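You operate a simulated robot arm through the tools that you are given. There is no shell and no other tool.

You are at the controls of a simulated two-armed robot. One attempt, no reset.

JOB
Unwind the red spool to 70 cm, return it and zero the counter.
Fine: the cord winder's counter; red lever to FREE to crank, back on BRAKE so that the cord parts as you pull the spool away; stand it with the other spools; then one press of the yellow button, last; leave the other spools alone.

Only the result counts: the job must be done as asked and must still hold three seconds after the hand-in. Knocking over, shifting, dropping, spilling or breaking anything else fails it.

ROBOT AND FRAMES
Two 7-joint arms with fingered hands on one trunk that stands fixed in place. Base frame: the origin is at the foot of the trunk, x ahead of it, y to its left, z up; the work surface is at about z = 0.84. Readings come in m, degrees, newtons and seconds.
The left shoulder is at [0.058, 0.185, 1.192], the right one opposite. With the tool pointing down near the work surface each hand reaches from about 0.1 to 0.82 m from the base axis, measured 20 degrees to its own side. Payload 4 kg a hand.
The tool frame of a hand sits at the grasp point between the pads (the TCP): z along the fingers, y along the line on which they close. The tips reach 0.026 m beyond it. The gripper opens to 0.132 m; its body begins 0.073 m behind the TCP. The gripper is a hand of 3 fingers: y runs from the thumb to the fingers, the wrist lies at [0, 0, -0.224] in the tool frame, and closing takes about 1.5 s.
Orientation is told as [roll, pitch, yaw] about the base's x, y, z axes, in that order, counted from this pose: with the fingers straight down and closing along the base's y, the tool's x points along the base's -x, its y along +y and its z along -z.

CONTROLS
- The arms move only by the tool move_arm. It takes "left_motion", "right_motion" or both (then of equal length, played together; a hand with none holds still); each is a list of rows, each an object of numbers (a shift or turn left out is 0, a gripper value left out holds the last): "dx", "dy", "dz": the shift along the base's x, y, z in m; "wx", "wy", "wz": the turn, a rotation vector about the base's x, y, z in degrees. In form: [{"dx": .., "dy": .., "dz": .., "wx": .., "wy": .., "wz": ..}, ...]. A call has 1 to 20 rows; each row shifts and turns the commanded pose from where the row before left it. "left_fingers" and "right_fingers" are, for a hand that has rows, the opening, from 0 (shut) to 1 (fully open), set as the call begins (left out, the last holds). A row lasts 0.2 s, in which the tool goes at most 0.05 m and 8.6 degrees; a call with a longer step from one row to the next is refused whole, and so is a gripper value outside its range. Where a pose cannot be reached the arm comes as near as it can. A force on the tool above 80 N (or 10 N above the force at the start of the call, whichever is more), or a blocked arm, ends the call early, and 0.2 s more pass. Each finger travels about 0.072 m/s and halts on what it meets, pressing with about 34 N; the grip force reading is that of the motor and also rises with nothing between the fingers. The clock runs only during rows and for 0.2 s after the last one: add rows that do not move to give the fingers time. The reply holds the time, the measured pose of the TCP, the force on the tool along the base axes, the opening and the grip force, in the units named above and with some noise, with the torque about the TCP (base axes, N m) and any sound that the robot's microphone picked up.
- Cameras (640 x 400 px; columns grow to the right, rows downward): "scene" is now at [0.1584, 0.0418, 1.4416]; the picture's right is [0.43, -0.90, -0.06], its down [-0.37, -0.12, -0.92] and it looks along [0.82, 0.42, -0.39] (base axes); focal length 216 px, centre (320, 200). "left" rides on the left gripper at [-0.062, 0.003, -0.092] in its tool frame; the picture's right is [-0.05, -1.00, 0.00], its down [0.83, -0.04, -0.56] and it looks along [0.55, -0.03, 0.83] (tool axes); focal length 230 px, centre (320, 200). "right" rides on the right gripper at [0.062, 0.003, -0.092] in its tool frame; the picture's right is [-0.05, 1.00, 0.00], its down [-0.83, -0.04, -0.56] and it looks along [-0.56, -0.03, 0.83] (tool axes); focal length 230 px, centre (320, 200). There is no depth. A picture from a camera that has moved, and an enlarged one, comes with that camera's place and axes in the base frame and with its lens.
- camera(camera): a new picture of that camera. No time passes.
- slide_trunk(by): moves the trunk up (or, below 0, down) by that many m; the arms and the scene camera ride with it, the base frame stays. It gives what a move gives, with no picture.
- set_fingers(finger1, finger2, thumb_bend, hand): sets how far each is bent, from 0 (flat) to 1 (curled in); at 0.3 the hand is open as for a grip, at 0.7 the pads meet at the TCP. One left out holds its place. A second passes; each finger stops where it meets its share of the squeeze, and holds until it gets a number again. A gripper value or a shape takes the hand back. It gives what a move gives, with no picture; readings hold the bend of each and the force on the fingers (four entries, about 0 where the hand has none), thumb and palm.
- hand_shape(shape, hand): the hand has 3 fingers and takes this shape, open, in about a second: jaw (thumb against the fingers, like two jaws); tri (thumb and two fingers); tip (a fingertip pinch); poke (one finger out to press); point (the index stretched); flat (the hand flat); cup (the hand cupped); fist (a fist). The gripper value then closes the fingers along that shape, each until it touches; the sizes above hold for jaw. It gives what a move gives, with no picture.
- turn_head(pan, tilt): turns the head with the scene camera to pan (to the left, within 86 degrees either way) and tilt (down, from -29 to 69), counted from straight ahead of the robot (the tilt from the chest, where the trunk bows). It gives what a move gives.
- inspect(camera, box): a new picture of the part [left, top, right, bottom] of that camera's present view, enlarged. No time passes.
- close_job(): hands the job in; it is judged then, once.

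Places have to be worked out from the pictures, the camera data and where the tool is seen. Open the grippers and draw the arms clear of the work before you hand the job in, unless the task says otherwise.

The tools are called after "Request:" as name(argument=value, ...) on one line, values as JSON. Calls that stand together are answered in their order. move_arm: Moves the arms, as the interface text tells. Its arguments: {"type":"object","properties":{"left_motion":{"type":"array"},"left_fingers":{"type":"number"},"right_motion":{"type":"array"},"right_fingers":{"type":"number"}},"required":[]} The other tools are called the same way: slide_trunk (by) moves the trunk up or down; hand_shape (shape, hand) gives the hand a shape; set_fingers (finger1, finger2, thumb_bend, hand) moves the fingers one by one; turn_head (pan, tilt) turns the head that bears the scene camera; camera (camera) takes a picture; inspect (camera, box) takes an enlarged picture of a part of a camera's view; close_job () hands the job in.

At the start:

```text
clock: 0.0
left_tcp_pos: [0.319, 0.3711, 1.3381]
left_orientation: [-0.1, -0.1, 0.0]
left_contact_force: [0.0, -0.3, 0.1]
left_ft_torque: [0.02, 0.02, 0.02]
left_opening: 0.1321
left_grip_force: 0.1
left_shape: jaw
left_bend: [0.3, 0.3, 0.3]
left_finger forces: [0.0, 0.0, 0.0, 0.0, 0.1, 0.1]
right_tcp_pos: [0.4876, 0.044, 1.3448]
right_orientation: [0.0, 0.1, 0.0]
right_contact_force: [-0.6, 0.1, 0.1]
right_ft_torque: [-0.03, 0.01, 0.02]
right_opening: 0.1319
right_grip_force: 0.0
right_shape: jaw
right_bend: [0.3, 0.3, 0.3]
right_finger forces: [0.0, 0.0, 0.1, 0.0, 0.0, 0.1]
trunk travel left (down, up): [-0.225, 0.237]
head pan, tilt (commanded): [25.9, 15.3]
```

scene: 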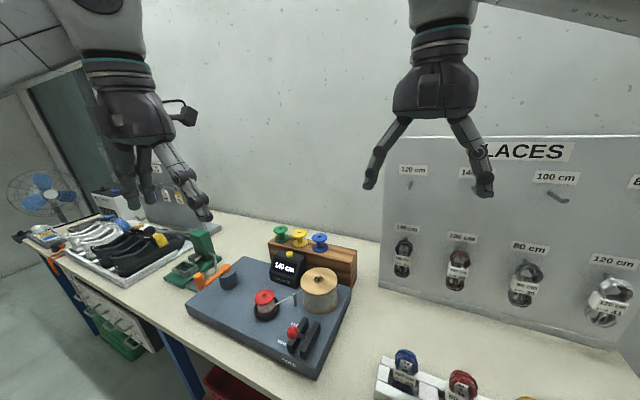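
right: 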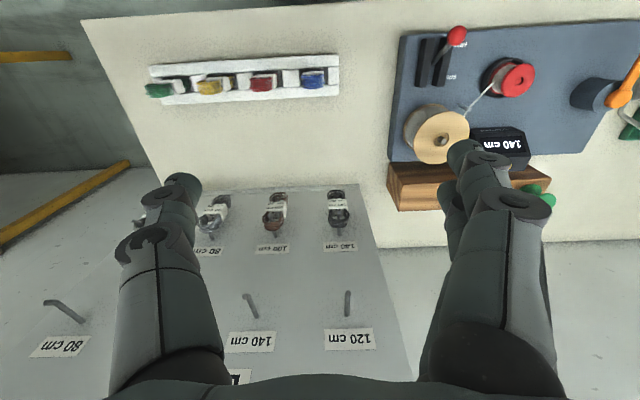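
left: 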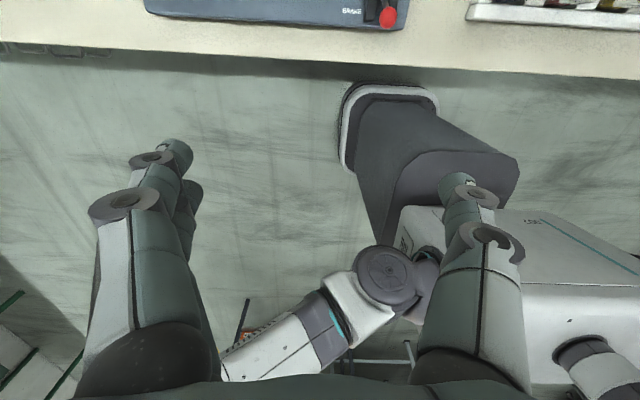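

I start by looking closely at the winder with the scene camera, before moving anything.

Request:
inspect(camera="scene", box=[160, 210, 380, 390])

Request:
inspect(camera="right", box=[370, 10, 640, 220])

```text
2.22 times, centred on (270, 300) of scene
camera zoom: at [0.1584, 0.0418, 1.4416], right [0.43, -0.9, -0.06], down [-0.37, -0.12, -0.92], along [0.82, 0.42, -0.39], focal length 480 px, centre (431, -22)
```

zoom: 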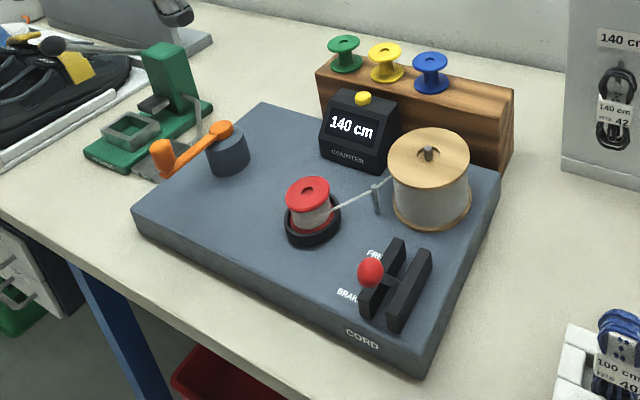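

```text
1.90 times, centred on (505, 115) of right
camera zoom: at [0.4259, 0.0473, 1.4381], right [0.05, 1.0, 0.0], down [0.83, -0.04, 0.55], along [0.55, -0.03, -0.83], focal length 438 px, centre (-32, 362)
```

zoom: 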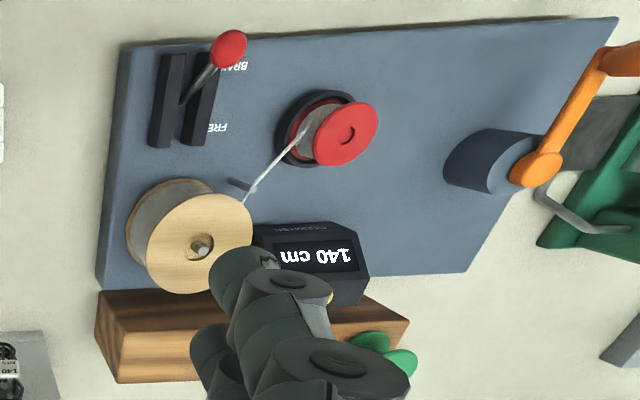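

The counter reads 140 cm, the lever seems to be on BRAKE (near side) and the crank is at the left of the plate. I zoom in on each detail (rack, counter, lever, crank) to see shapes and free places.

Request:
inspect(camera="scene", box=[255, 215, 365, 295])

Request:
inspect(camera="scene", box=[240, 280, 350, 370])

Request:
inspect(camera="scene", box=[180, 235, 260, 300])

Request:
inspect(camera="right", box=[380, 20, 560, 220])

```text
5.00 times, centred on (310, 255) of scene
camera zoom: at [0.1584, 0.0418, 1.4416], right [0.43, -0.9, -0.06], down [-0.37, -0.12, -0.92], along [0.82, 0.42, -0.39], focal length 1079 px, centre (370, -75)
```

zoom: 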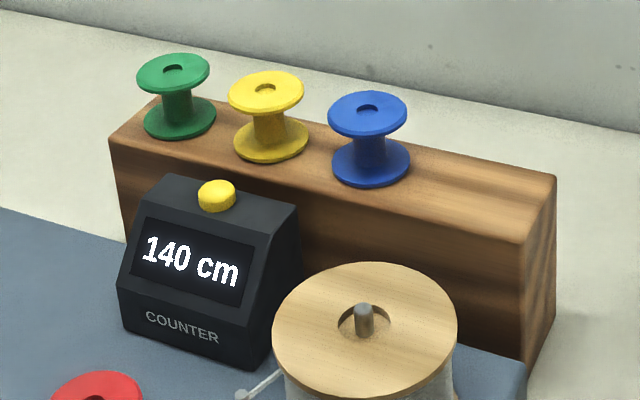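

```text
4.44 times, centred on (295, 325) of scene
camera zoom: at [0.1584, 0.0418, 1.4416], right [0.43, -0.9, -0.06], down [-0.37, -0.12, -0.92], along [0.82, 0.42, -0.39], focal length 959 px, centre (431, -356)
```

zoom: 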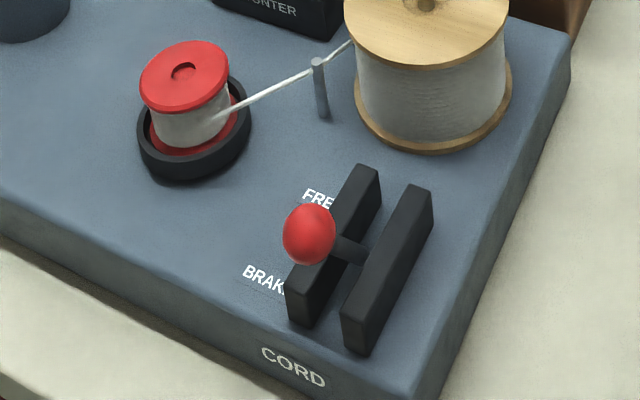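

```text
6.15 times, centred on (220, 268) of scene
camera zoom: at [0.1584, 0.0418, 1.4416], right [0.43, -0.9, -0.06], down [-0.37, -0.12, -0.92], along [0.82, 0.42, -0.39], focal length 1328 px, centre (935, -215)
```

zoom: 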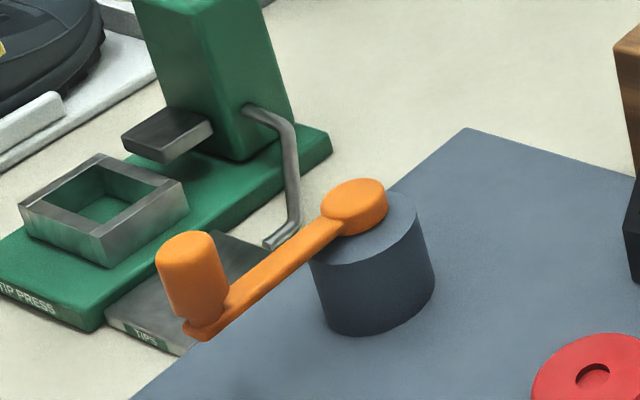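

```text
2.00 times, centred on (470, 120) of right
camera zoom: at [0.4259, 0.0473, 1.4381], right [0.05, 1.0, 0.0], down [0.83, -0.04, 0.55], along [0.55, -0.03, -0.83], focal length 460 px, centre (20, 360)
```

zoom: 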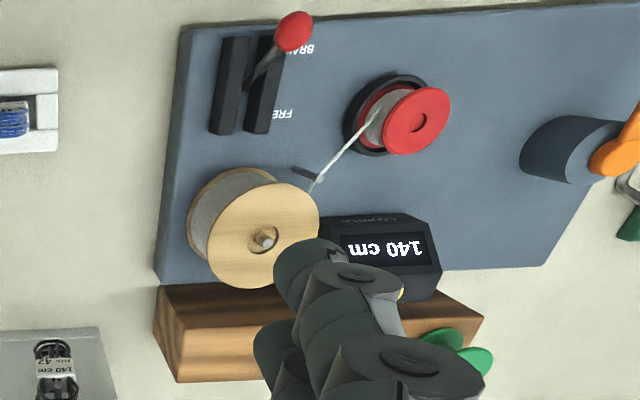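

Estimates so far: lever knob near (0.42, 0.27, 0.98), red spool near (0.49, 0.42), crank pivot near (0.545, 0.625), free rack place near (0.765, 0.275). I move the left hand out to above the crank side so the right hand can reach the lever, and to gain another view.

Request:
move_arm(left_motion=[{"dx": 0.016, "dy": 0.031, "dz": -0.017}, {"dx": 0.016, "dy": 0.031, "dz": -0.017}, {"dx": 0.016, "dy": 0.031, "dz": -0.017}, {"dx": 0.016, "dy": 0.031, "dz": -0.017}, {"dx": 0.016, "dy": 0.031, "dz": -0.017}, {"dx": 0.016, "dy": 0.031, "dz": -0.017}, {"dx": 0.016, "dy": 0.031, "dz": -0.017}, {"dx": 0.016, "dy": 0.031, "dz": -0.017}])

Request:
camera(camera="left")

Request:
camera(camera="scene")

```text
clock: 1.8
left_tcp_pos: [0.4511, 0.6205, 1.2004]
left_orientation: [-0.2, 0.1, -0.1]
left_contact_force: [0.2, 0.5, -0.3]
left_ft_torque: [0.01, -0.02, -0.01]
left_opening: 0.1319
left_grip_force: 0.0
left_shape: jaw
left_bend: [0.3, 0.3, 0.3]
left_finger forces: [0.0, 0.1, 0.0, 0.0, 0.0, 0.0]
right_tcp_pos: [0.4877, 0.0438, 1.3455]
right_orientation: [-0.2, 0.2, 0.0]
right_contact_force: [-0.6, 0.2, -0.5]
right_ft_torque: [0.01, -0.01, -0.01]
right_opening: 0.132
right_grip_force: 0.0
right_shape: jaw
right_bend: [0.3, 0.3, 0.3]
right_finger forces: [0.0, 0.1, 0.0, 0.0, 0.0, 0.1]
trunk travel left (down, up): [-0.225, 0.237]
head pan, tilt (commanded): [25.9, 15.3]
```

```text
taken
camera left: at [0.5112, 0.625, 1.2923], right [0.05, -1.0, 0.0], down [-0.83, -0.04, 0.56], along [-0.56, -0.03, -0.83], focal length 230 px, centre (320, 200)
```

left: 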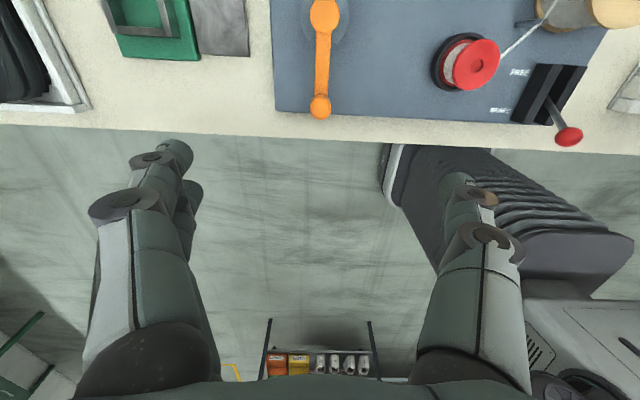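

```text
taken
camera scene: at [0.1593, 0.0427, 1.4415], right [0.43, -0.9, -0.06], down [-0.38, -0.12, -0.92], along [0.82, 0.42, -0.39], focal length 216 px, centre (320, 200)
```

scene: 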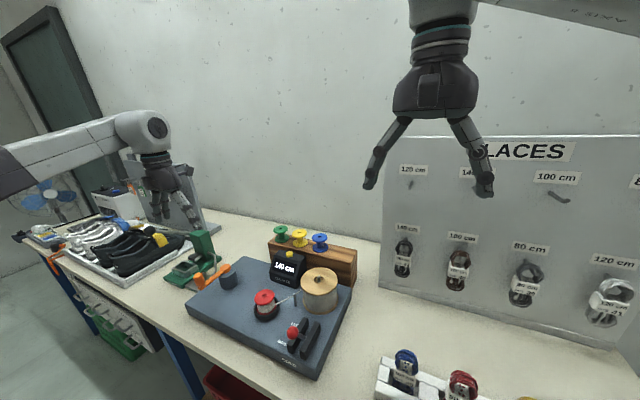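

The left camera now sees crank, spool and lever from above. I zoom in on them for exact places.

Request:
inspect(camera="left", box=[270, 0, 400, 130])

Request:
inspect(camera="left", box=[420, 0, 640, 150])

Request:
inspect(camera="left", box=[80, 0, 280, 130])

```text
3.08 times, centred on (335, 65) of left
camera zoom: at [0.5112, 0.625, 1.2923], right [0.05, -1.0, 0.0], down [-0.83, -0.04, 0.56], along [-0.56, -0.03, -0.83], focal length 708 px, centre (274, 615)
```

zoom: 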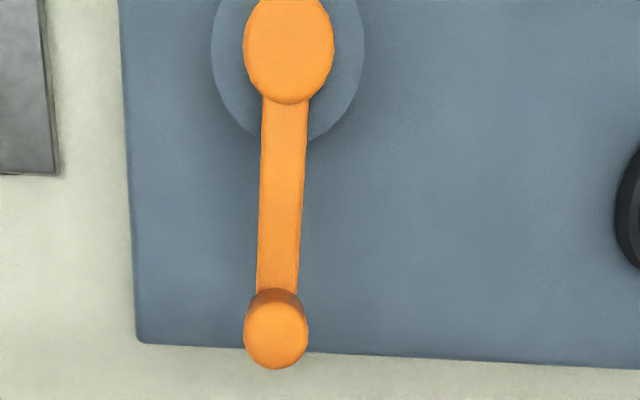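

```text
2.67 times, centred on (530, 75) of left
camera zoom: at [0.5112, 0.625, 1.2923], right [0.05, -1.0, 0.0], down [-0.83, -0.04, 0.56], along [-0.56, -0.03, -0.83], focal length 614 px, centre (-240, 533)
```

zoom: 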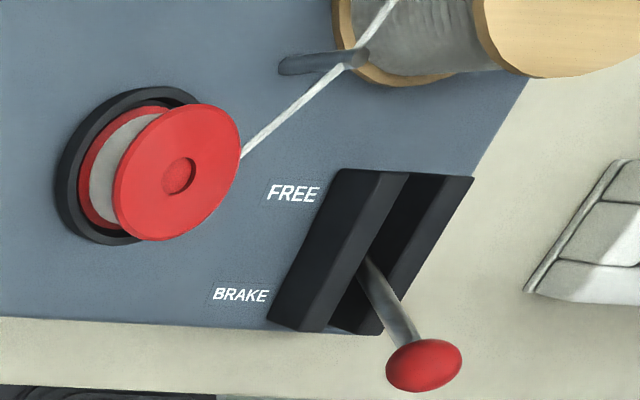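

```text
3.08 times, centred on (180, 65) of left
camera zoom: at [0.5112, 0.625, 1.2923], right [0.05, -1.0, 0.0], down [-0.83, -0.04, 0.56], along [-0.56, -0.03, -0.83], focal length 708 px, centre (751, 615)
```

zoom: 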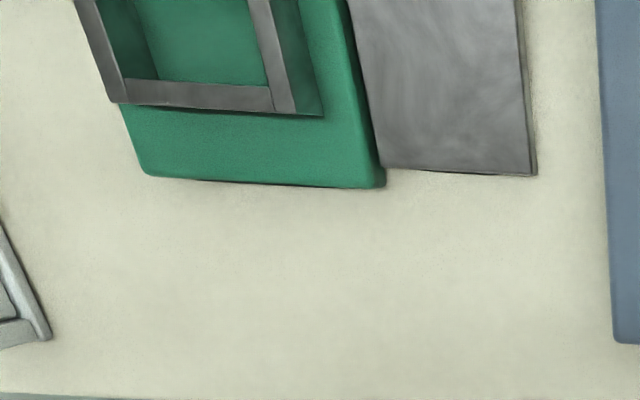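

The crank knob is at about (0.449, 0.620), top z≈1.0, pivot about (0.541, 0.62), so radius ≈0.092. I need to know how close the press's hanging steel lever is to the crank circle, so I shift the left hand forward for a view of that.

Request:
move_arm(left_motion=[{"dx": 0.035, "dz": 0.005}, {"dx": 0.035, "dz": 0.005}, {"dx": 0.035, "dz": 0.005}, {"dx": 0.035, "dz": 0.005}, {"dx": 0.035}])

Request:
camera(camera="left")

Request:
inspect(camera="left", box=[60, 0, 380, 200])

```text
clock: 3.0
left_tcp_pos: [0.6276, 0.6183, 1.2196]
left_orientation: [0.0, 0.2, -0.1]
left_contact_force: [-0.4, 0.4, 0.3]
left_ft_torque: [-0.01, 0.04, 0.05]
left_opening: 0.1318
left_grip_force: 0.0
left_shape: jaw
left_bend: [0.3, 0.3, 0.3]
left_finger forces: [0.0, 0.0, 0.0, 0.0, 0.0, 0.0]
right_tcp_pos: [0.4916, 0.0436, 1.342]
right_orientation: [-0.1, 0.3, 0.0]
right_contact_force: [-0.2, -0.5, -0.1]
right_ft_torque: [0.02, 0.02, 0.02]
right_opening: 0.132
right_grip_force: 0.1
right_shape: jaw
right_bend: [0.3, 0.3, 0.3]
right_finger forces: [0.0, 0.1, 0.0, 0.0, 0.0, 0.1]
trunk travel left (down, up): [-0.225, 0.237]
head pan, tilt (commanded): [25.9, 15.3]
```

```text
taken
camera left: at [0.6884, 0.6211, 1.3108], right [0.05, -1.0, 0.0], down [-0.83, -0.04, 0.56], along [-0.56, -0.03, -0.83], focal length 230 px, centre (320, 200)
```

left: 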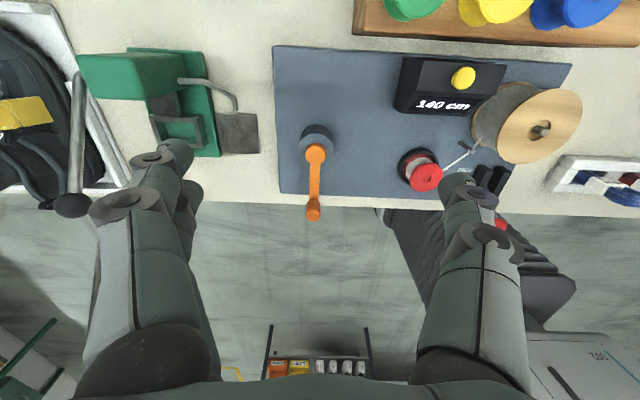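

```text
2.00 times, centred on (220, 100) of left
camera zoom: at [0.6884, 0.6211, 1.3108], right [0.05, -1.0, 0.0], down [-0.83, -0.04, 0.56], along [-0.56, -0.03, -0.83], focal length 460 px, centre (520, 400)
```

zoom: 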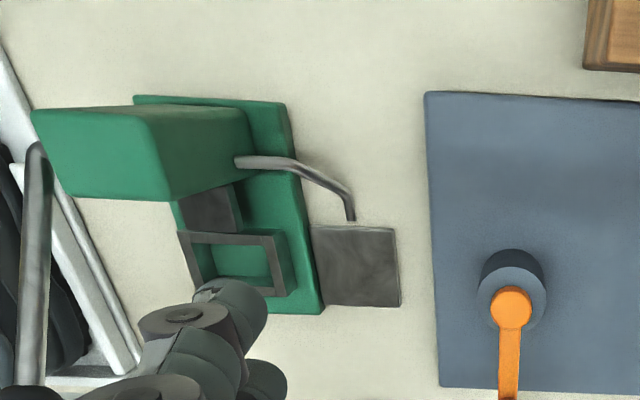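

The steel bar stays low at y≥0.77 and the press column at y≥0.84, clear of the crank circle (max y≈0.72). Now I bring the right hand above the lever knob with a half-open grip.

Request:
move_arm(right_motion=[{"dx": -0.0085, "dy": 0.028, "dz": -0.026}, {"dx": -0.0085, "dy": 0.028, "dz": -0.026}, {"dx": -0.0085, "dy": 0.028, "dz": -0.026}, {"dx": -0.0085, "dy": 0.028, "dz": -0.026}, {"dx": -0.0085, "dy": 0.028, "dz": -0.026}, {"dx": -0.0085, "dy": 0.028, "dz": -0.026}, {"dx": -0.0085, "dy": 0.028, "dz": -0.026}, {"dx": -0.0085, "dy": 0.028, "dz": -0.026}], right_fingers=0.55)

Request:
camera(camera="right")

Request:
camera(camera="scene")

Request:
inspect(camera="left", box=[370, 40, 640, 260])

```text
clock: 4.8
left_tcp_pos: [0.6224, 0.6185, 1.2222]
left_orientation: [-0.2, -0.1, 0.1]
left_contact_force: [-0.5, -0.5, -0.6]
left_ft_torque: [-0.02, 0.0, -0.02]
left_opening: 0.1319
left_grip_force: 0.0
left_shape: jaw
left_bend: [0.3, 0.3, 0.3]
left_finger forces: [0.0, 0.0, 0.0, 0.0, 0.0, 0.0]
right_tcp_pos: [0.4175, 0.2701, 1.1384]
right_orientation: [0.0, 0.0, 0.0]
right_contact_force: [-0.2, -0.1, 0.2]
right_ft_torque: [0.02, -0.01, 0.01]
right_opening: 0.0731
right_grip_force: 0.0
right_shape: jaw
right_bend: [0.72, 0.72, 0.7]
right_finger forces: [0.0, 0.0, 0.0, 0.0, 0.1, 0.0]
trunk travel left (down, up): [-0.225, 0.237]
head pan, tilt (commanded): [25.9, 15.3]
```

```text
taken
camera right: at [0.3565, 0.2731, 1.2306], right [0.05, 1.0, 0.0], down [0.83, -0.04, 0.56], along [0.55, -0.03, -0.83], focal length 230 px, centre (320, 200)
```

right: 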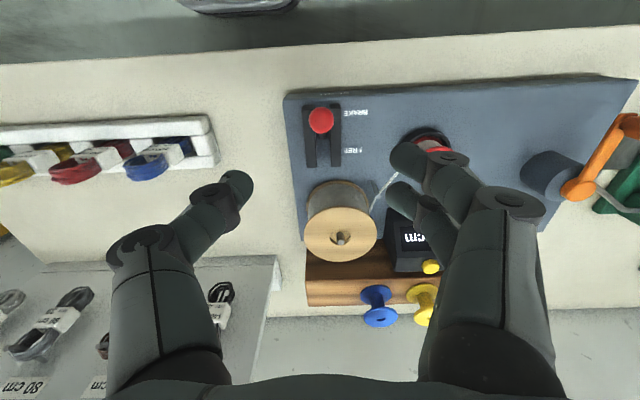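

```text
taken
camera scene: at [0.1576, 0.0428, 1.4418], right [0.43, -0.9, -0.06], down [-0.37, -0.12, -0.92], along [0.82, 0.42, -0.39], focal length 216 px, centre (320, 200)
```

scene: 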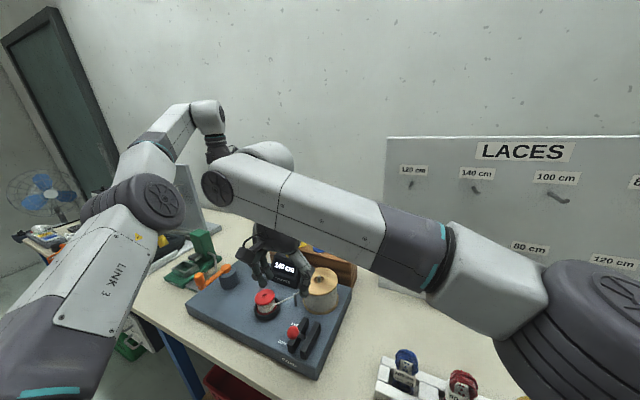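

```text
1.82 times, centred on (505, 150) of left
camera zoom: at [0.6839, 0.6224, 1.3136], right [0.05, -1.0, 0.0], down [-0.83, -0.04, 0.55], along [-0.55, -0.03, -0.83], focal length 418 px, centre (-16, 291)
```

zoom: 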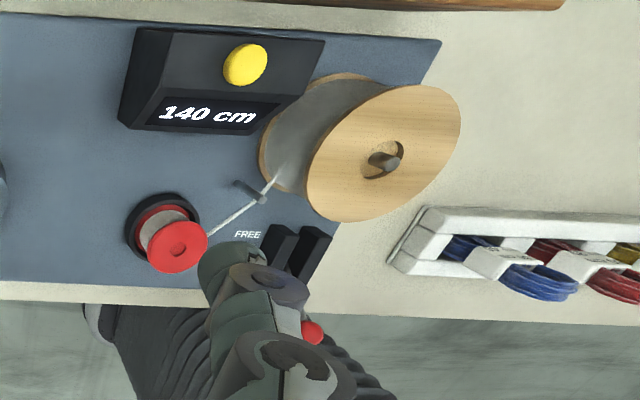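

The right hand is straight above the lever knob (about 0.421, 0.270, 0.98). The wooden cord spool's top is at z≈0.96 with its front at x≈0.546, so I keep my fingertips above z≈0.97; I lower to TCP z≈0.997.

Request:
move_arm(right_motion=[{"dx": 0.001, "dz": -0.035}, {"dx": 0.001, "dz": -0.035}, {"dx": 0.001, "dz": -0.035}, {"dz": -0.036}, {}])

Request:
inspect(camera="right", box=[200, 40, 520, 240])

Request:
inspect(camera="scene", box=[220, 220, 380, 380])

```text
clock: 6.0
left_tcp_pos: [0.6226, 0.6165, 1.2222]
left_orientation: [0.1, -0.1, 0.0]
left_contact_force: [-0.3, 0.0, -0.4]
left_ft_torque: [0.03, 0.0, -0.04]
left_opening: 0.1317
left_grip_force: 0.0
left_shape: jaw
left_bend: [0.3, 0.3, 0.3]
left_finger forces: [0.0, 0.0, 0.0, 0.1, 0.0, 0.1]
right_tcp_pos: [0.4222, 0.2675, 0.995]
right_orientation: [0.1, 0.0, 0.1]
right_contact_force: [-0.4, -0.2, 0.3]
right_ft_torque: [-0.04, 0.03, 0.02]
right_opening: 0.0733
right_grip_force: 0.0
right_shape: jaw
right_bend: [0.72, 0.72, 0.7]
right_finger forces: [0.0, 0.0, 0.0, 0.0, 0.0, 0.1]
trunk travel left (down, up): [-0.225, 0.237]
head pan, tilt (commanded): [25.9, 15.3]
```

```text
2.00 times, centred on (360, 140) of right
camera zoom: at [0.3613, 0.2718, 1.0876], right [0.05, 1.0, 0.0], down [0.83, -0.04, 0.55], along [0.55, -0.03, -0.83], focal length 460 px, centre (240, 320)
```

zoom: 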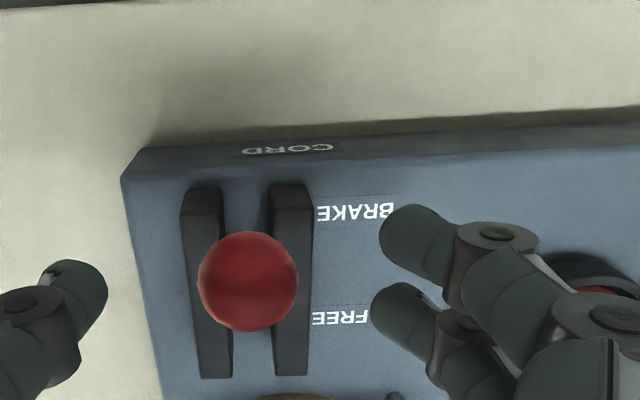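

```text
2.50 times, centred on (300, 300) of scene
camera zoom: at [0.158, 0.0417, 1.4418], right [0.43, -0.9, -0.06], down [-0.37, -0.12, -0.92], along [0.82, 0.42, -0.39], focal length 540 px, centre (370, -50)
```

zoom: 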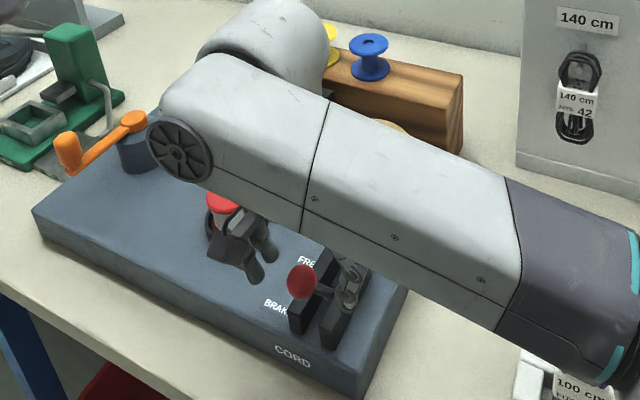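

The knob sits centred between the thumb and the two fingers. I close the right hand on it.

Request:
move_arm(right_motion=[{}, {}, {}, {}, {}, {}, {}], right_fingers=0.0)

Request:
inspect(camera="right", box=[200, 40, 520, 240])

```text
clock: 7.6
left_tcp_pos: [0.6236, 0.6171, 1.222]
left_orientation: [0.0, 0.0, 0.0]
left_contact_force: [-0.3, -0.7, 0.2]
left_ft_torque: [0.01, 0.01, -0.02]
left_opening: 0.132
left_grip_force: 0.0
left_shape: jaw
left_bend: [0.3, 0.3, 0.3]
left_finger forces: [0.1, 0.1, 0.1, 0.1, 0.0, 0.0]
right_tcp_pos: [0.4234, 0.2675, 0.9955]
right_orientation: [0.0, 0.0, 0.1]
right_contact_force: [0.2, 0.4, 2.0]
right_ft_torque: [0.04, -0.01, 0.04]
right_opening: 0.0181
right_grip_force: 33.7
right_shape: jaw
right_bend: [0.73, 0.73, 0.7]
right_finger forces: [15.6, 14.8, 0.0, 0.1, 28.6, 0.0]
trunk travel left (down, up): [-0.225, 0.237]
head pan, tilt (commanded): [25.9, 15.3]
```

```text
2.00 times, centred on (360, 140) of right
camera zoom: at [0.3618, 0.2719, 1.0878], right [0.05, 1.0, 0.0], down [0.83, -0.04, 0.55], along [0.55, -0.03, -0.83], focal length 460 px, centre (240, 320)
```

zoom: 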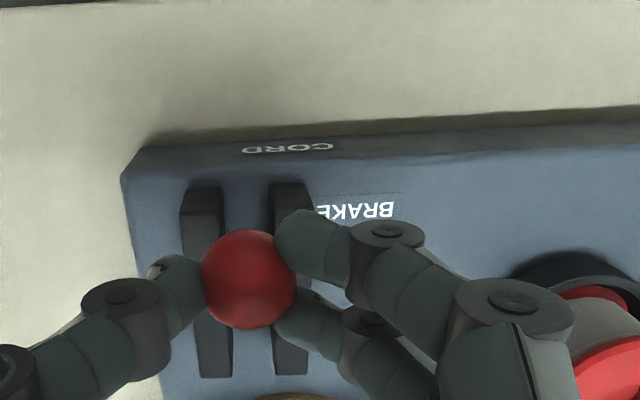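

The grip is firm on the knob. I swing it in a shallow arc forward to FREE (about 9 cm in x).

Request:
move_arm(right_motion=[{"dx": 0.0147, "dz": 0.0069}, {"dx": 0.0157, "dz": 0.0042}, {"dx": 0.0161, "dz": 0.0014}, {"dx": 0.0161, "dz": -0.0014}, {"dx": 0.0157, "dz": -0.0042}, {"dx": 0.0147, "dz": -0.0069}, {}])

Request:
camera(camera="right")

Request:
inspect(camera="scene", box=[220, 220, 380, 380])

```text
clock: 9.2
left_tcp_pos: [0.6229, 0.6209, 1.2202]
left_orientation: [-0.2, 0.0, 0.0]
left_contact_force: [0.3, -0.4, 0.2]
left_ft_torque: [-0.03, 0.0, 0.02]
left_opening: 0.1317
left_grip_force: 0.0
left_shape: jaw
left_bend: [0.3, 0.3, 0.3]
left_finger forces: [0.0, 0.0, 0.0, 0.0, 0.0, 0.0]
right_tcp_pos: [0.5042, 0.2637, 1.002]
right_orientation: [0.2, 0.0, 0.2]
right_contact_force: [-1.0, 17.7, 1.4]
right_ft_torque: [0.5, 0.2, 0.1]
right_opening: 0.0161
right_grip_force: 33.6
right_shape: jaw
right_bend: [0.73, 0.72, 0.7]
right_finger forces: [30.0, 16.8, 0.0, 0.0, 18.5, 0.0]
right hand out of reach, approached as far as the arm can: row 5, 6
trunk travel left (down, up): [-0.225, 0.237]
head pan, tilt (commanded): [25.9, 15.3]
```

```text
taken
camera right: at [0.4429, 0.2679, 1.0949], right [0.05, 1.0, 0.0], down [0.83, -0.04, 0.56], along [0.55, -0.03, -0.83], focal length 230 px, centre (320, 200)
```

right: 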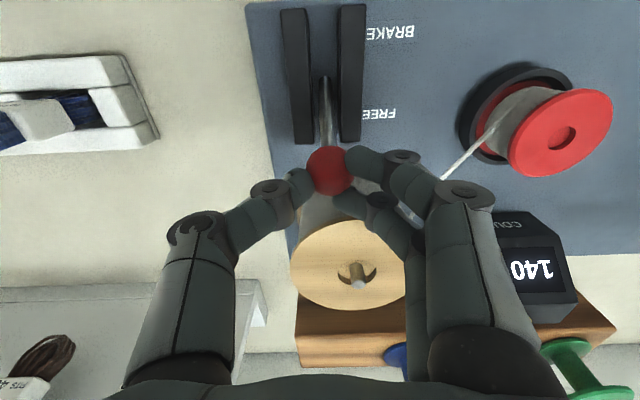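

```text
2.50 times, centred on (300, 300) of scene
camera zoom: at [0.158, 0.0449, 1.4417], right [0.43, -0.9, -0.06], down [-0.37, -0.12, -0.92], along [0.82, 0.42, -0.39], focal length 540 px, centre (370, -50)
```

zoom: 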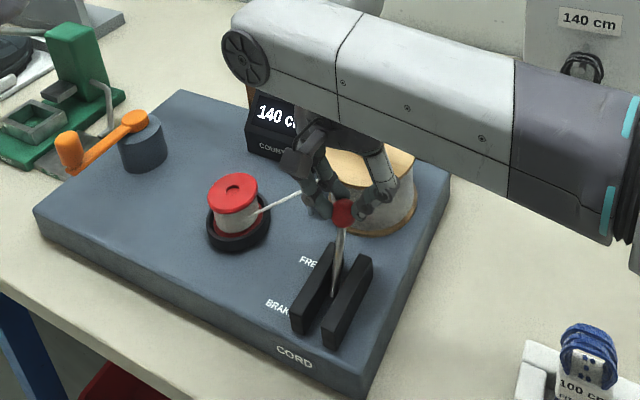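

The right arm ran out of reach with the knob at about x≈0.498, just short of the far end. I release, back off behind the knob, close the fingers, and will push it the rest of the way from behind.

Request:
move_arm(right_motion=[{}, {}, {}, {"dx": -0.015}, {"dx": -0.02}, {"dx": -0.02}, {"dx": -0.02}], right_fingers=0.45)

Request:
camera(camera="right")

Request:
inspect(camera="scene", box=[220, 220, 380, 380])

```text
clock: 10.8
left_tcp_pos: [0.6238, 0.6175, 1.2226]
left_orientation: [0.1, 0.1, 0.0]
left_contact_force: [0.5, -0.5, -0.8]
left_ft_torque: [0.02, 0.03, -0.01]
left_opening: 0.1319
left_grip_force: 0.1
left_shape: jaw
left_bend: [0.3, 0.3, 0.3]
left_finger forces: [0.0, 0.1, 0.1, 0.1, 0.0, 0.0]
right_tcp_pos: [0.43, 0.26, 1.0033]
right_orientation: [0.0, 0.0, -0.1]
right_contact_force: [0.2, -0.2, 0.2]
right_ft_torque: [-0.02, -0.03, 0.02]
right_opening: 0.059
right_grip_force: 0.1
right_shape: jaw
right_bend: [0.73, 0.73, 0.7]
right_finger forces: [0.0, 0.1, 0.0, 0.0, 0.1, 0.0]
trunk travel left (down, up): [-0.225, 0.237]
head pan, tilt (commanded): [25.9, 15.3]
```

```text
taken
camera right: at [0.3687, 0.2638, 1.0964], right [0.05, 1.0, 0.0], down [0.83, -0.04, 0.55], along [0.55, -0.03, -0.83], focal length 230 px, centre (320, 200)
```

right: 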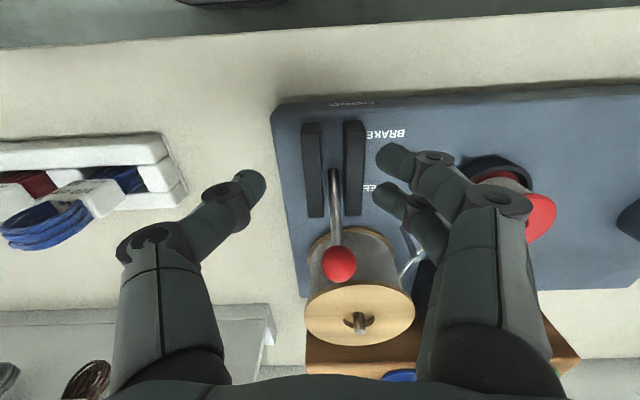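

```text
2.50 times, centred on (300, 300) of scene
camera zoom: at [0.1583, 0.0415, 1.4417], right [0.43, -0.9, -0.06], down [-0.37, -0.12, -0.92], along [0.82, 0.42, -0.39], focal length 540 px, centre (370, -50)
```

zoom: 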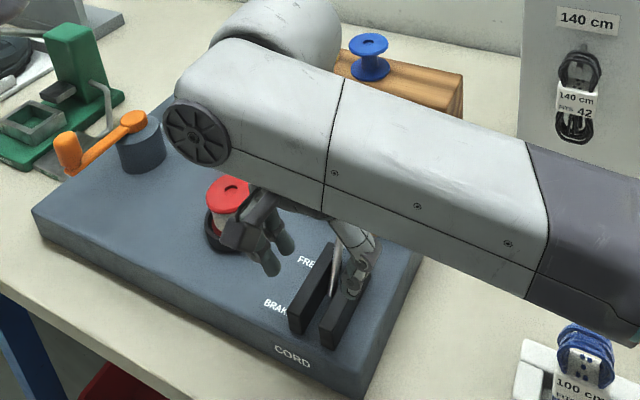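

The lever seems to have snapped further after release; the knob now looks to be near x≈0.51. I check with the left camera from the other side.

Request:
inspect(camera="left", box=[420, 60, 600, 240])

Request:
inspect(camera="right", box=[260, 80, 420, 360])

```text
2.22 times, centred on (510, 150) of left
camera zoom: at [0.6846, 0.6212, 1.3135], right [0.05, -1.0, 0.0], down [-0.83, -0.04, 0.55], along [-0.55, -0.03, -0.83], focal length 511 px, centre (-102, 311)
```

zoom: 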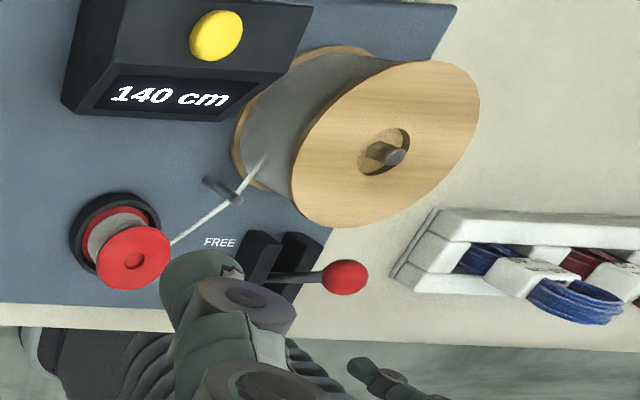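

```text
1.43 times, centred on (340, 220) of right
camera zoom: at [0.3687, 0.2638, 1.0964], right [0.05, 1.0, 0.0], down [0.83, -0.04, 0.55], along [0.55, -0.03, -0.83], focal length 329 px, centre (291, 171)
```

zoom: 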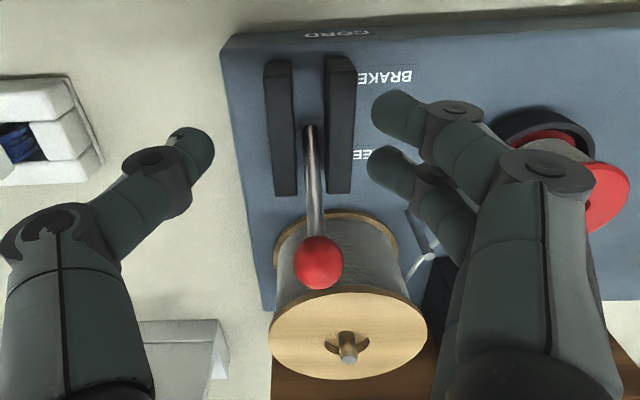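

Both views put the knob at (0.509, 0.27, 0.976), mirror-like to the BRAKE position about the rail centre, so it's likely fully on FREE. I give it a gentle confirming nudge from behind with the fingers closed.

Request:
move_arm(right_motion=[{"dz": -0.012}, {}, {}, {}, {}, {"dx": 0.015, "dy": 0.006}, {"dx": 0.015}, {"dx": 0.005}, {"dx": 0.005}], right_fingers=0.0)

Request:
camera(camera="right")

```text
clock: 12.8
left_tcp_pos: [0.6238, 0.617, 1.2213]
left_orientation: [0.0, 0.0, 0.1]
left_contact_force: [0.8, 0.0, 0.5]
left_ft_torque: [-0.01, 0.02, -0.03]
left_opening: 0.1318
left_grip_force: 0.0
left_shape: jaw
left_bend: [0.3, 0.3, 0.3]
left_finger forces: [0.0, 0.0, 0.0, 0.0, 0.1, 0.0]
right_tcp_pos: [0.4698, 0.2681, 0.9917]
right_orientation: [0.0, 0.2, 0.0]
right_contact_force: [0.8, 0.3, 0.0]
right_ft_torque: [0.02, 0.01, -0.01]
right_opening: 0.0
right_grip_force: 34.2
right_shape: jaw
right_bend: [0.68, 0.68, 0.74]
right_finger forces: [0.1, 0.0, 0.0, 0.1, 0.1, 0.1]
trunk travel left (down, up): [-0.225, 0.237]
head pan, tilt (commanded): [25.9, 15.3]
```

```text
taken
camera right: at [0.4094, 0.2713, 1.0842], right [0.05, 1.0, 0.0], down [0.83, -0.04, 0.55], along [0.55, -0.03, -0.83], focal length 230 px, centre (320, 200)
```

right: 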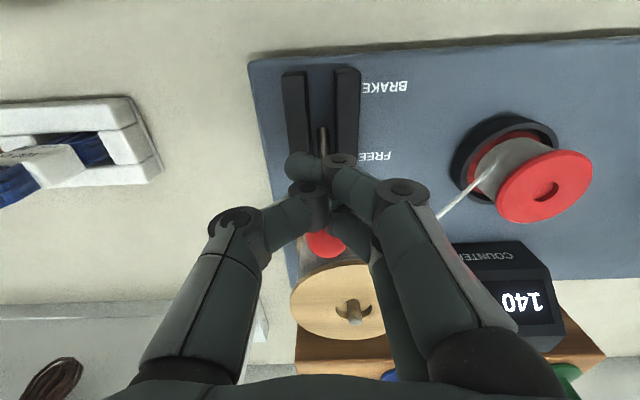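

No contact yet; I continue in small steps.

Request:
move_arm(right_motion=[{"dx": 0.004}, {"dx": 0.004}, {"dx": 0.004}])

```text
clock: 13.6
left_tcp_pos: [0.6204, 0.6174, 1.2224]
left_orientation: [0.0, 0.0, 0.1]
left_contact_force: [-0.3, 0.7, -0.6]
left_ft_torque: [-0.01, 0.01, 0.0]
left_opening: 0.1321
left_grip_force: 0.1
left_shape: jaw
left_bend: [0.3, 0.3, 0.3]
left_finger forces: [0.0, 0.1, 0.0, 0.1, 0.0, 0.1]
right_tcp_pos: [0.48, 0.2692, 0.9937]
right_orientation: [0.0, -0.1, 0.2]
right_contact_force: [-10.4, -1.0, 4.9]
right_ft_torque: [0.03, 0.03, -0.02]
right_opening: 0.0
right_grip_force: 34.0
right_shape: jaw
right_bend: [0.68, 0.7, 0.74]
right_finger forces: [0.0, 19.4, 0.0, 0.1, 0.0, 0.0]
trunk travel left (down, up): [-0.225, 0.237]
head pan, tilt (commanded): [25.9, 15.3]
```

Contact: about 10 N resistance. One more small step to see whether it is the end stop.

Request:
move_arm(right_motion=[{"dx": 0.003}, {"dx": 0.002}])

Request:
inspect(camera="left", box=[420, 60, 600, 240])

```text
clock: 14.2
left_tcp_pos: [0.6193, 0.6178, 1.2244]
left_orientation: [-0.1, -0.2, -0.1]
left_contact_force: [0.3, -0.1, -0.6]
left_ft_torque: [0.01, 0.01, -0.04]
left_opening: 0.1319
left_grip_force: 0.1
left_shape: jaw
left_bend: [0.3, 0.3, 0.3]
left_finger forces: [0.0, 0.0, 0.0, 0.0, 0.0, 0.0]
right_tcp_pos: [0.4808, 0.2681, 0.9932]
right_orientation: [0.0, -0.1, 0.1]
right_contact_force: [-22.2, -0.9, 9.7]
right_ft_torque: [-0.02, 0.06, -0.06]
right_opening: 0.0003
right_grip_force: 33.8
right_shape: jaw
right_bend: [0.68, 0.71, 0.75]
right_finger forces: [0.1, 28.6, 0.0, 0.1, 0.0, 0.1]
trunk travel left (down, up): [-0.225, 0.237]
head pan, tilt (commanded): [25.9, 15.3]
```

```text
2.22 times, centred on (510, 150) of left
camera zoom: at [0.6801, 0.6213, 1.3161], right [0.05, -1.0, 0.0], down [-0.83, -0.04, 0.55], along [-0.55, -0.03, -0.83], focal length 511 px, centre (-102, 311)
```

zoom: 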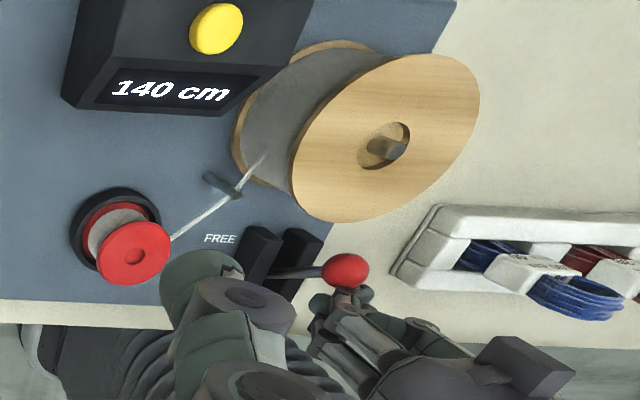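

Force climbs steeply without motion: the lever is at its FREE end stop. I back the right hand off and draw it up and to the right, clear of the work.

Request:
move_arm(right_motion=[{"dx": -0.02}, {"dx": -0.03}, {"dz": 0.04}, {"dz": 0.045, "dy": -0.01}, {"dz": 0.04, "dy": -0.03}, {"dz": 0.03, "dy": -0.04}, {"dz": 0.03, "dy": -0.04}, {"dz": 0.02, "dy": -0.045}, {"dy": -0.048}, {"dy": -0.048}, {"dy": -0.048}])

Request:
camera(camera="scene")

```text
clock: 16.6
left_tcp_pos: [0.6225, 0.6144, 1.2229]
left_orientation: [0.0, -0.2, 0.0]
left_contact_force: [0.1, -0.3, 0.3]
left_ft_torque: [0.02, -0.03, 0.01]
left_opening: 0.132
left_grip_force: 0.0
left_shape: jaw
left_bend: [0.3, 0.3, 0.3]
left_finger forces: [0.0, 0.0, 0.0, 0.0, 0.0, 0.1]
right_tcp_pos: [0.4344, -0.0428, 1.196]
right_orientation: [0.1, -0.1, 0.0]
right_contact_force: [-0.5, -0.9, -0.2]
right_ft_torque: [0.04, -0.03, -0.03]
right_opening: 0.0001
right_grip_force: 33.8
right_shape: jaw
right_bend: [0.68, 0.69, 0.75]
right_finger forces: [0.1, 0.1, 0.1, 0.1, 0.0, 0.1]
trunk travel left (down, up): [-0.225, 0.237]
head pan, tilt (commanded): [25.9, 15.3]
```

```text
taken
camera scene: at [0.1579, 0.0393, 1.4418], right [0.43, -0.9, -0.06], down [-0.37, -0.11, -0.92], along [0.82, 0.42, -0.39], focal length 216 px, centre (320, 200)
```

scene: 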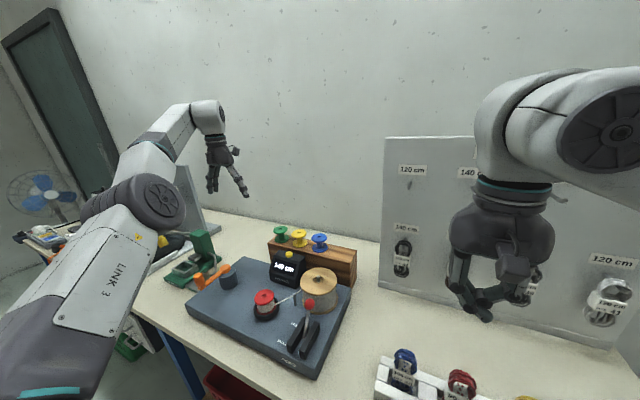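

The right arm is clear. Before gripping the crank I do a dry run of the crank circle with the left hand at z≈1.06, above the knob, to make sure the whole circle is within reach.

Request:
move_arm(left_motion=[{"dx": 0.0025, "dy": 0.001, "dz": -0.04}, {"dx": 0.003, "dy": 0.001, "dz": -0.04}, {"dx": 0.0025, "dy": 0.001, "dz": -0.041}, {"dx": 0.0025, "dy": 0.002, "dz": -0.041}, {"dx": -0.0123, "dy": 0.046}, {"dx": -0.0337, "dy": 0.0337}, {"dx": -0.046, "dy": 0.0123}, {"dx": -0.046, "dy": -0.0123}, {"dx": -0.0337, "dy": -0.0337}, {"dx": -0.0123, "dy": -0.046}, {"dx": 0.0123, "dy": -0.046}, {"dx": 0.0337, "dy": -0.0337}, {"dx": 0.046, "dy": -0.0123}, {"dx": 0.046, "dy": 0.0123}, {"dx": 0.0337, "dy": 0.0337}, {"dx": 0.0123, "dy": 0.046}], left_fingers=0.45)

Request:
camera(camera="left")

Request:
camera(camera="scene")

```text
clock: 20.0
left_tcp_pos: [0.6327, 0.6241, 1.0595]
left_orientation: [-0.2, 0.0, -0.2]
left_contact_force: [1.0, -0.1, -0.6]
left_ft_torque: [-0.02, -0.01, -0.03]
left_opening: 0.06
left_grip_force: 0.0
left_shape: jaw
left_bend: [0.73, 0.73, 0.7]
left_finger forces: [0.0, 0.0, 0.1, 0.1, 0.0, 0.1]
right_tcp_pos: [0.437, -0.0389, 1.194]
right_orientation: [-0.1, 0.0, 0.0]
right_contact_force: [0.2, 0.4, -0.3]
right_ft_torque: [0.01, 0.0, 0.03]
right_opening: 0.0
right_grip_force: 33.8
right_shape: jaw
right_bend: [0.68, 0.69, 0.75]
right_finger forces: [0.1, 0.1, 0.0, 0.0, 0.1, 0.0]
trunk travel left (down, up): [-0.225, 0.237]
head pan, tilt (commanded): [25.9, 15.3]
```

```text
taken
camera left: at [0.6952, 0.6275, 1.151], right [0.05, -1.0, 0.0], down [-0.83, -0.04, 0.56], along [-0.56, -0.03, -0.83], focal length 230 px, centre (320, 200)
```

left: 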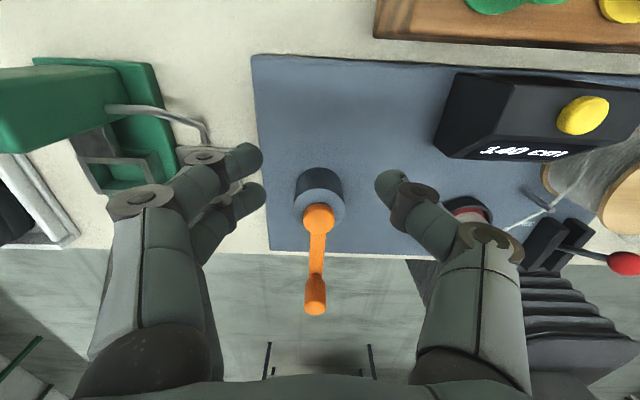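

```text
taken
camera scene: at [0.1592, 0.043, 1.4415], right [0.43, -0.9, -0.06], down [-0.38, -0.12, -0.92], along [0.82, 0.42, -0.39], focal length 216 px, centre (320, 200)
```

scene: 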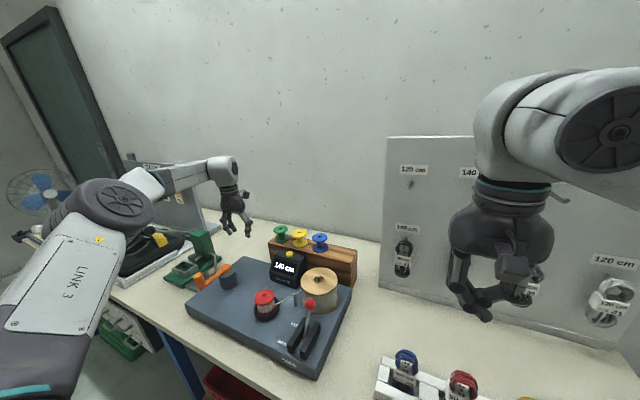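

The whole circle is in reach. I zoom in on the crank to refine the knob position before gripping.

Request:
inspect(camera="left", box=[250, 140, 400, 330])

Request:
inspect(camera="scene", box=[180, 235, 260, 300])

```text
2.11 times, centred on (325, 235) of left
camera zoom: at [0.6952, 0.6275, 1.151], right [0.05, -1.0, 0.0], down [-0.83, -0.04, 0.56], along [-0.56, -0.03, -0.83], focal length 484 px, centre (310, 126)
```

zoom: 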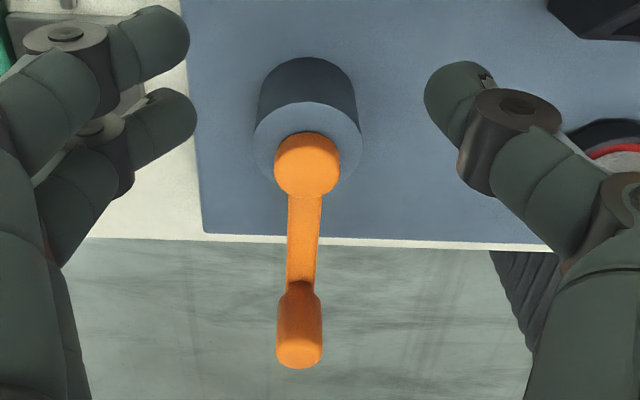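

```text
6.15 times, centred on (220, 268) of scene
camera zoom: at [0.1592, 0.043, 1.4415], right [0.43, -0.9, -0.06], down [-0.38, -0.12, -0.92], along [0.82, 0.42, -0.39], focal length 1328 px, centre (935, -215)
```

zoom: 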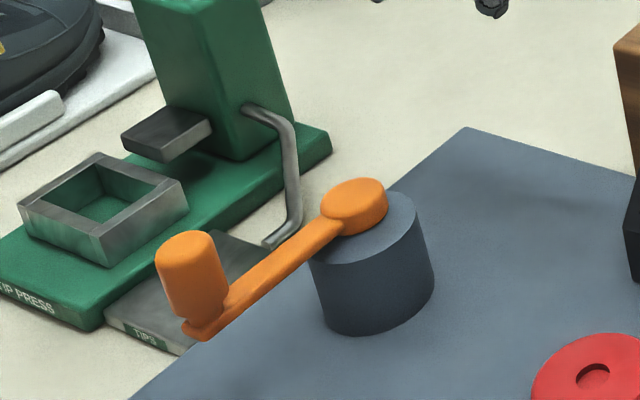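

Knob centre is about (0.447, 0.620), top z≈1.0; pivot (0.540, 0.620). I go above the knob and lower around it to TCP z≈0.99 with the fingers open.

Request:
move_arm(left_motion=[{"dx": -0.046, "dy": -0.001}, {"dx": -0.046, "dy": -0.001}, {"dx": -0.047, "dy": -0.001}, {"dx": -0.047, "dy": -0.001}, {"dz": -0.02}, {"dz": -0.025}, {"dz": -0.024}, {}])

Request:
camera(camera="left")

Request:
inspect(camera="scene", box=[160, 200, 340, 320])

```text
clock: 21.8
left_tcp_pos: [0.4467, 0.6172, 0.9911]
left_orientation: [0.0, 0.0, 0.0]
left_contact_force: [-0.1, -0.3, -0.2]
left_ft_torque: [0.03, -0.02, 0.0]
left_opening: 0.06
left_grip_force: 0.1
left_shape: jaw
left_bend: [0.73, 0.73, 0.7]
left_finger forces: [0.0, 0.0, 0.0, 0.0, 0.0, 0.0]
right_tcp_pos: [0.4356, -0.0407, 1.1949]
right_orientation: [-0.1, 0.0, 0.0]
right_contact_force: [0.8, -0.7, 0.3]
right_ft_torque: [0.0, -0.01, -0.01]
right_opening: 0.0002
right_grip_force: 34.2
right_shape: jaw
right_bend: [0.68, 0.69, 0.75]
right_finger forces: [0.0, 0.0, 0.0, 0.0, 0.0, 0.1]
trunk travel left (down, up): [-0.225, 0.237]
head pan, tilt (commanded): [25.9, 15.3]
```

```text
taken
camera left: at [0.5081, 0.6219, 1.0828], right [0.05, -1.0, 0.0], down [-0.83, -0.04, 0.56], along [-0.55, -0.03, -0.83], focal length 230 px, centre (320, 200)
```

left: 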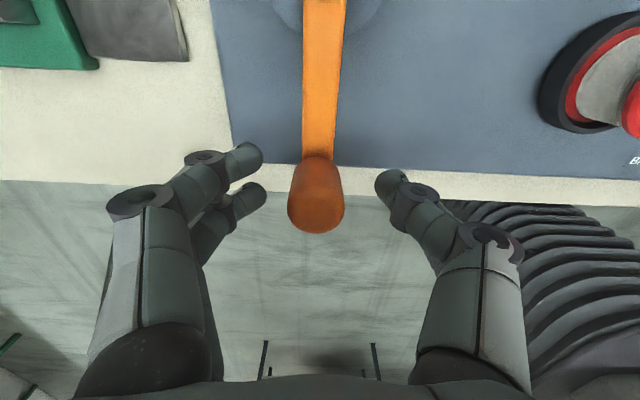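

```text
3.33 times, centred on (250, 260) of scene
camera zoom: at [0.1588, 0.0414, 1.4416], right [0.43, -0.9, -0.06], down [-0.37, -0.12, -0.92], along [0.82, 0.42, -0.39], focal length 720 px, centre (553, 0)
```

zoom: 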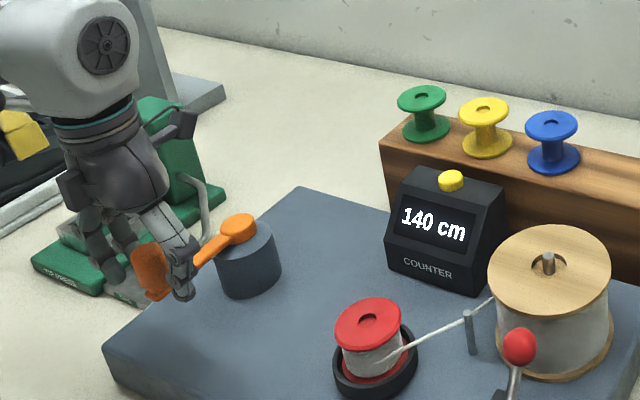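

The knob is nicely between the thumb and the fingers. I shift by 2–3 mm and close.

Request:
move_arm(left_motion=[{"dx": 0.002, "dy": 0.002}, {}, {}, {}, {}, {}, {}], left_fingers=0.0)

Request:
camera(camera="left")

```text
clock: 23.4
left_tcp_pos: [0.4491, 0.6211, 0.9904]
left_orientation: [-0.2, 0.0, 0.0]
left_contact_force: [-1.3, 0.6, -3.5]
left_ft_torque: [0.04, -0.01, 0.05]
left_opening: 0.0164
left_grip_force: 33.7
left_shape: jaw
left_bend: [0.72, 0.72, 0.7]
left_finger forces: [15.2, 16.8, 0.1, 0.0, 29.8, 0.0]
right_tcp_pos: [0.4356, -0.0407, 1.1957]
right_orientation: [-0.1, 0.1, -0.1]
right_contact_force: [0.6, 0.2, 0.6]
right_ft_torque: [-0.01, -0.03, -0.01]
right_opening: 0.0
right_grip_force: 33.6
right_shape: jaw
right_bend: [0.68, 0.69, 0.75]
right_finger forces: [0.0, 0.1, 0.0, 0.0, 0.0, 0.0]
trunk travel left (down, up): [-0.225, 0.237]
head pan, tilt (commanded): [25.9, 15.3]
```

```text
taken
camera left: at [0.5103, 0.6252, 1.0822], right [0.05, -1.0, 0.0], down [-0.83, -0.04, 0.56], along [-0.56, -0.03, -0.83], focal length 230 px, centre (320, 200)
```

left: 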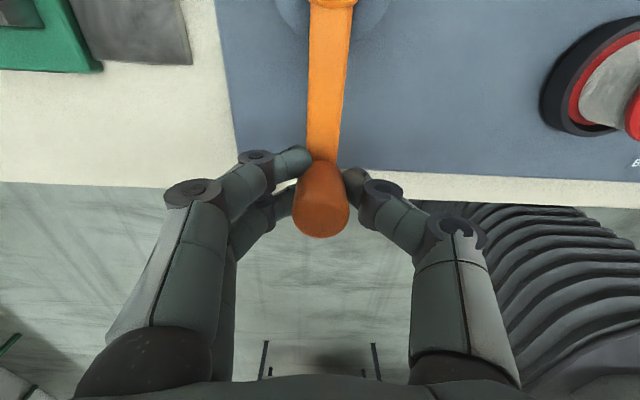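

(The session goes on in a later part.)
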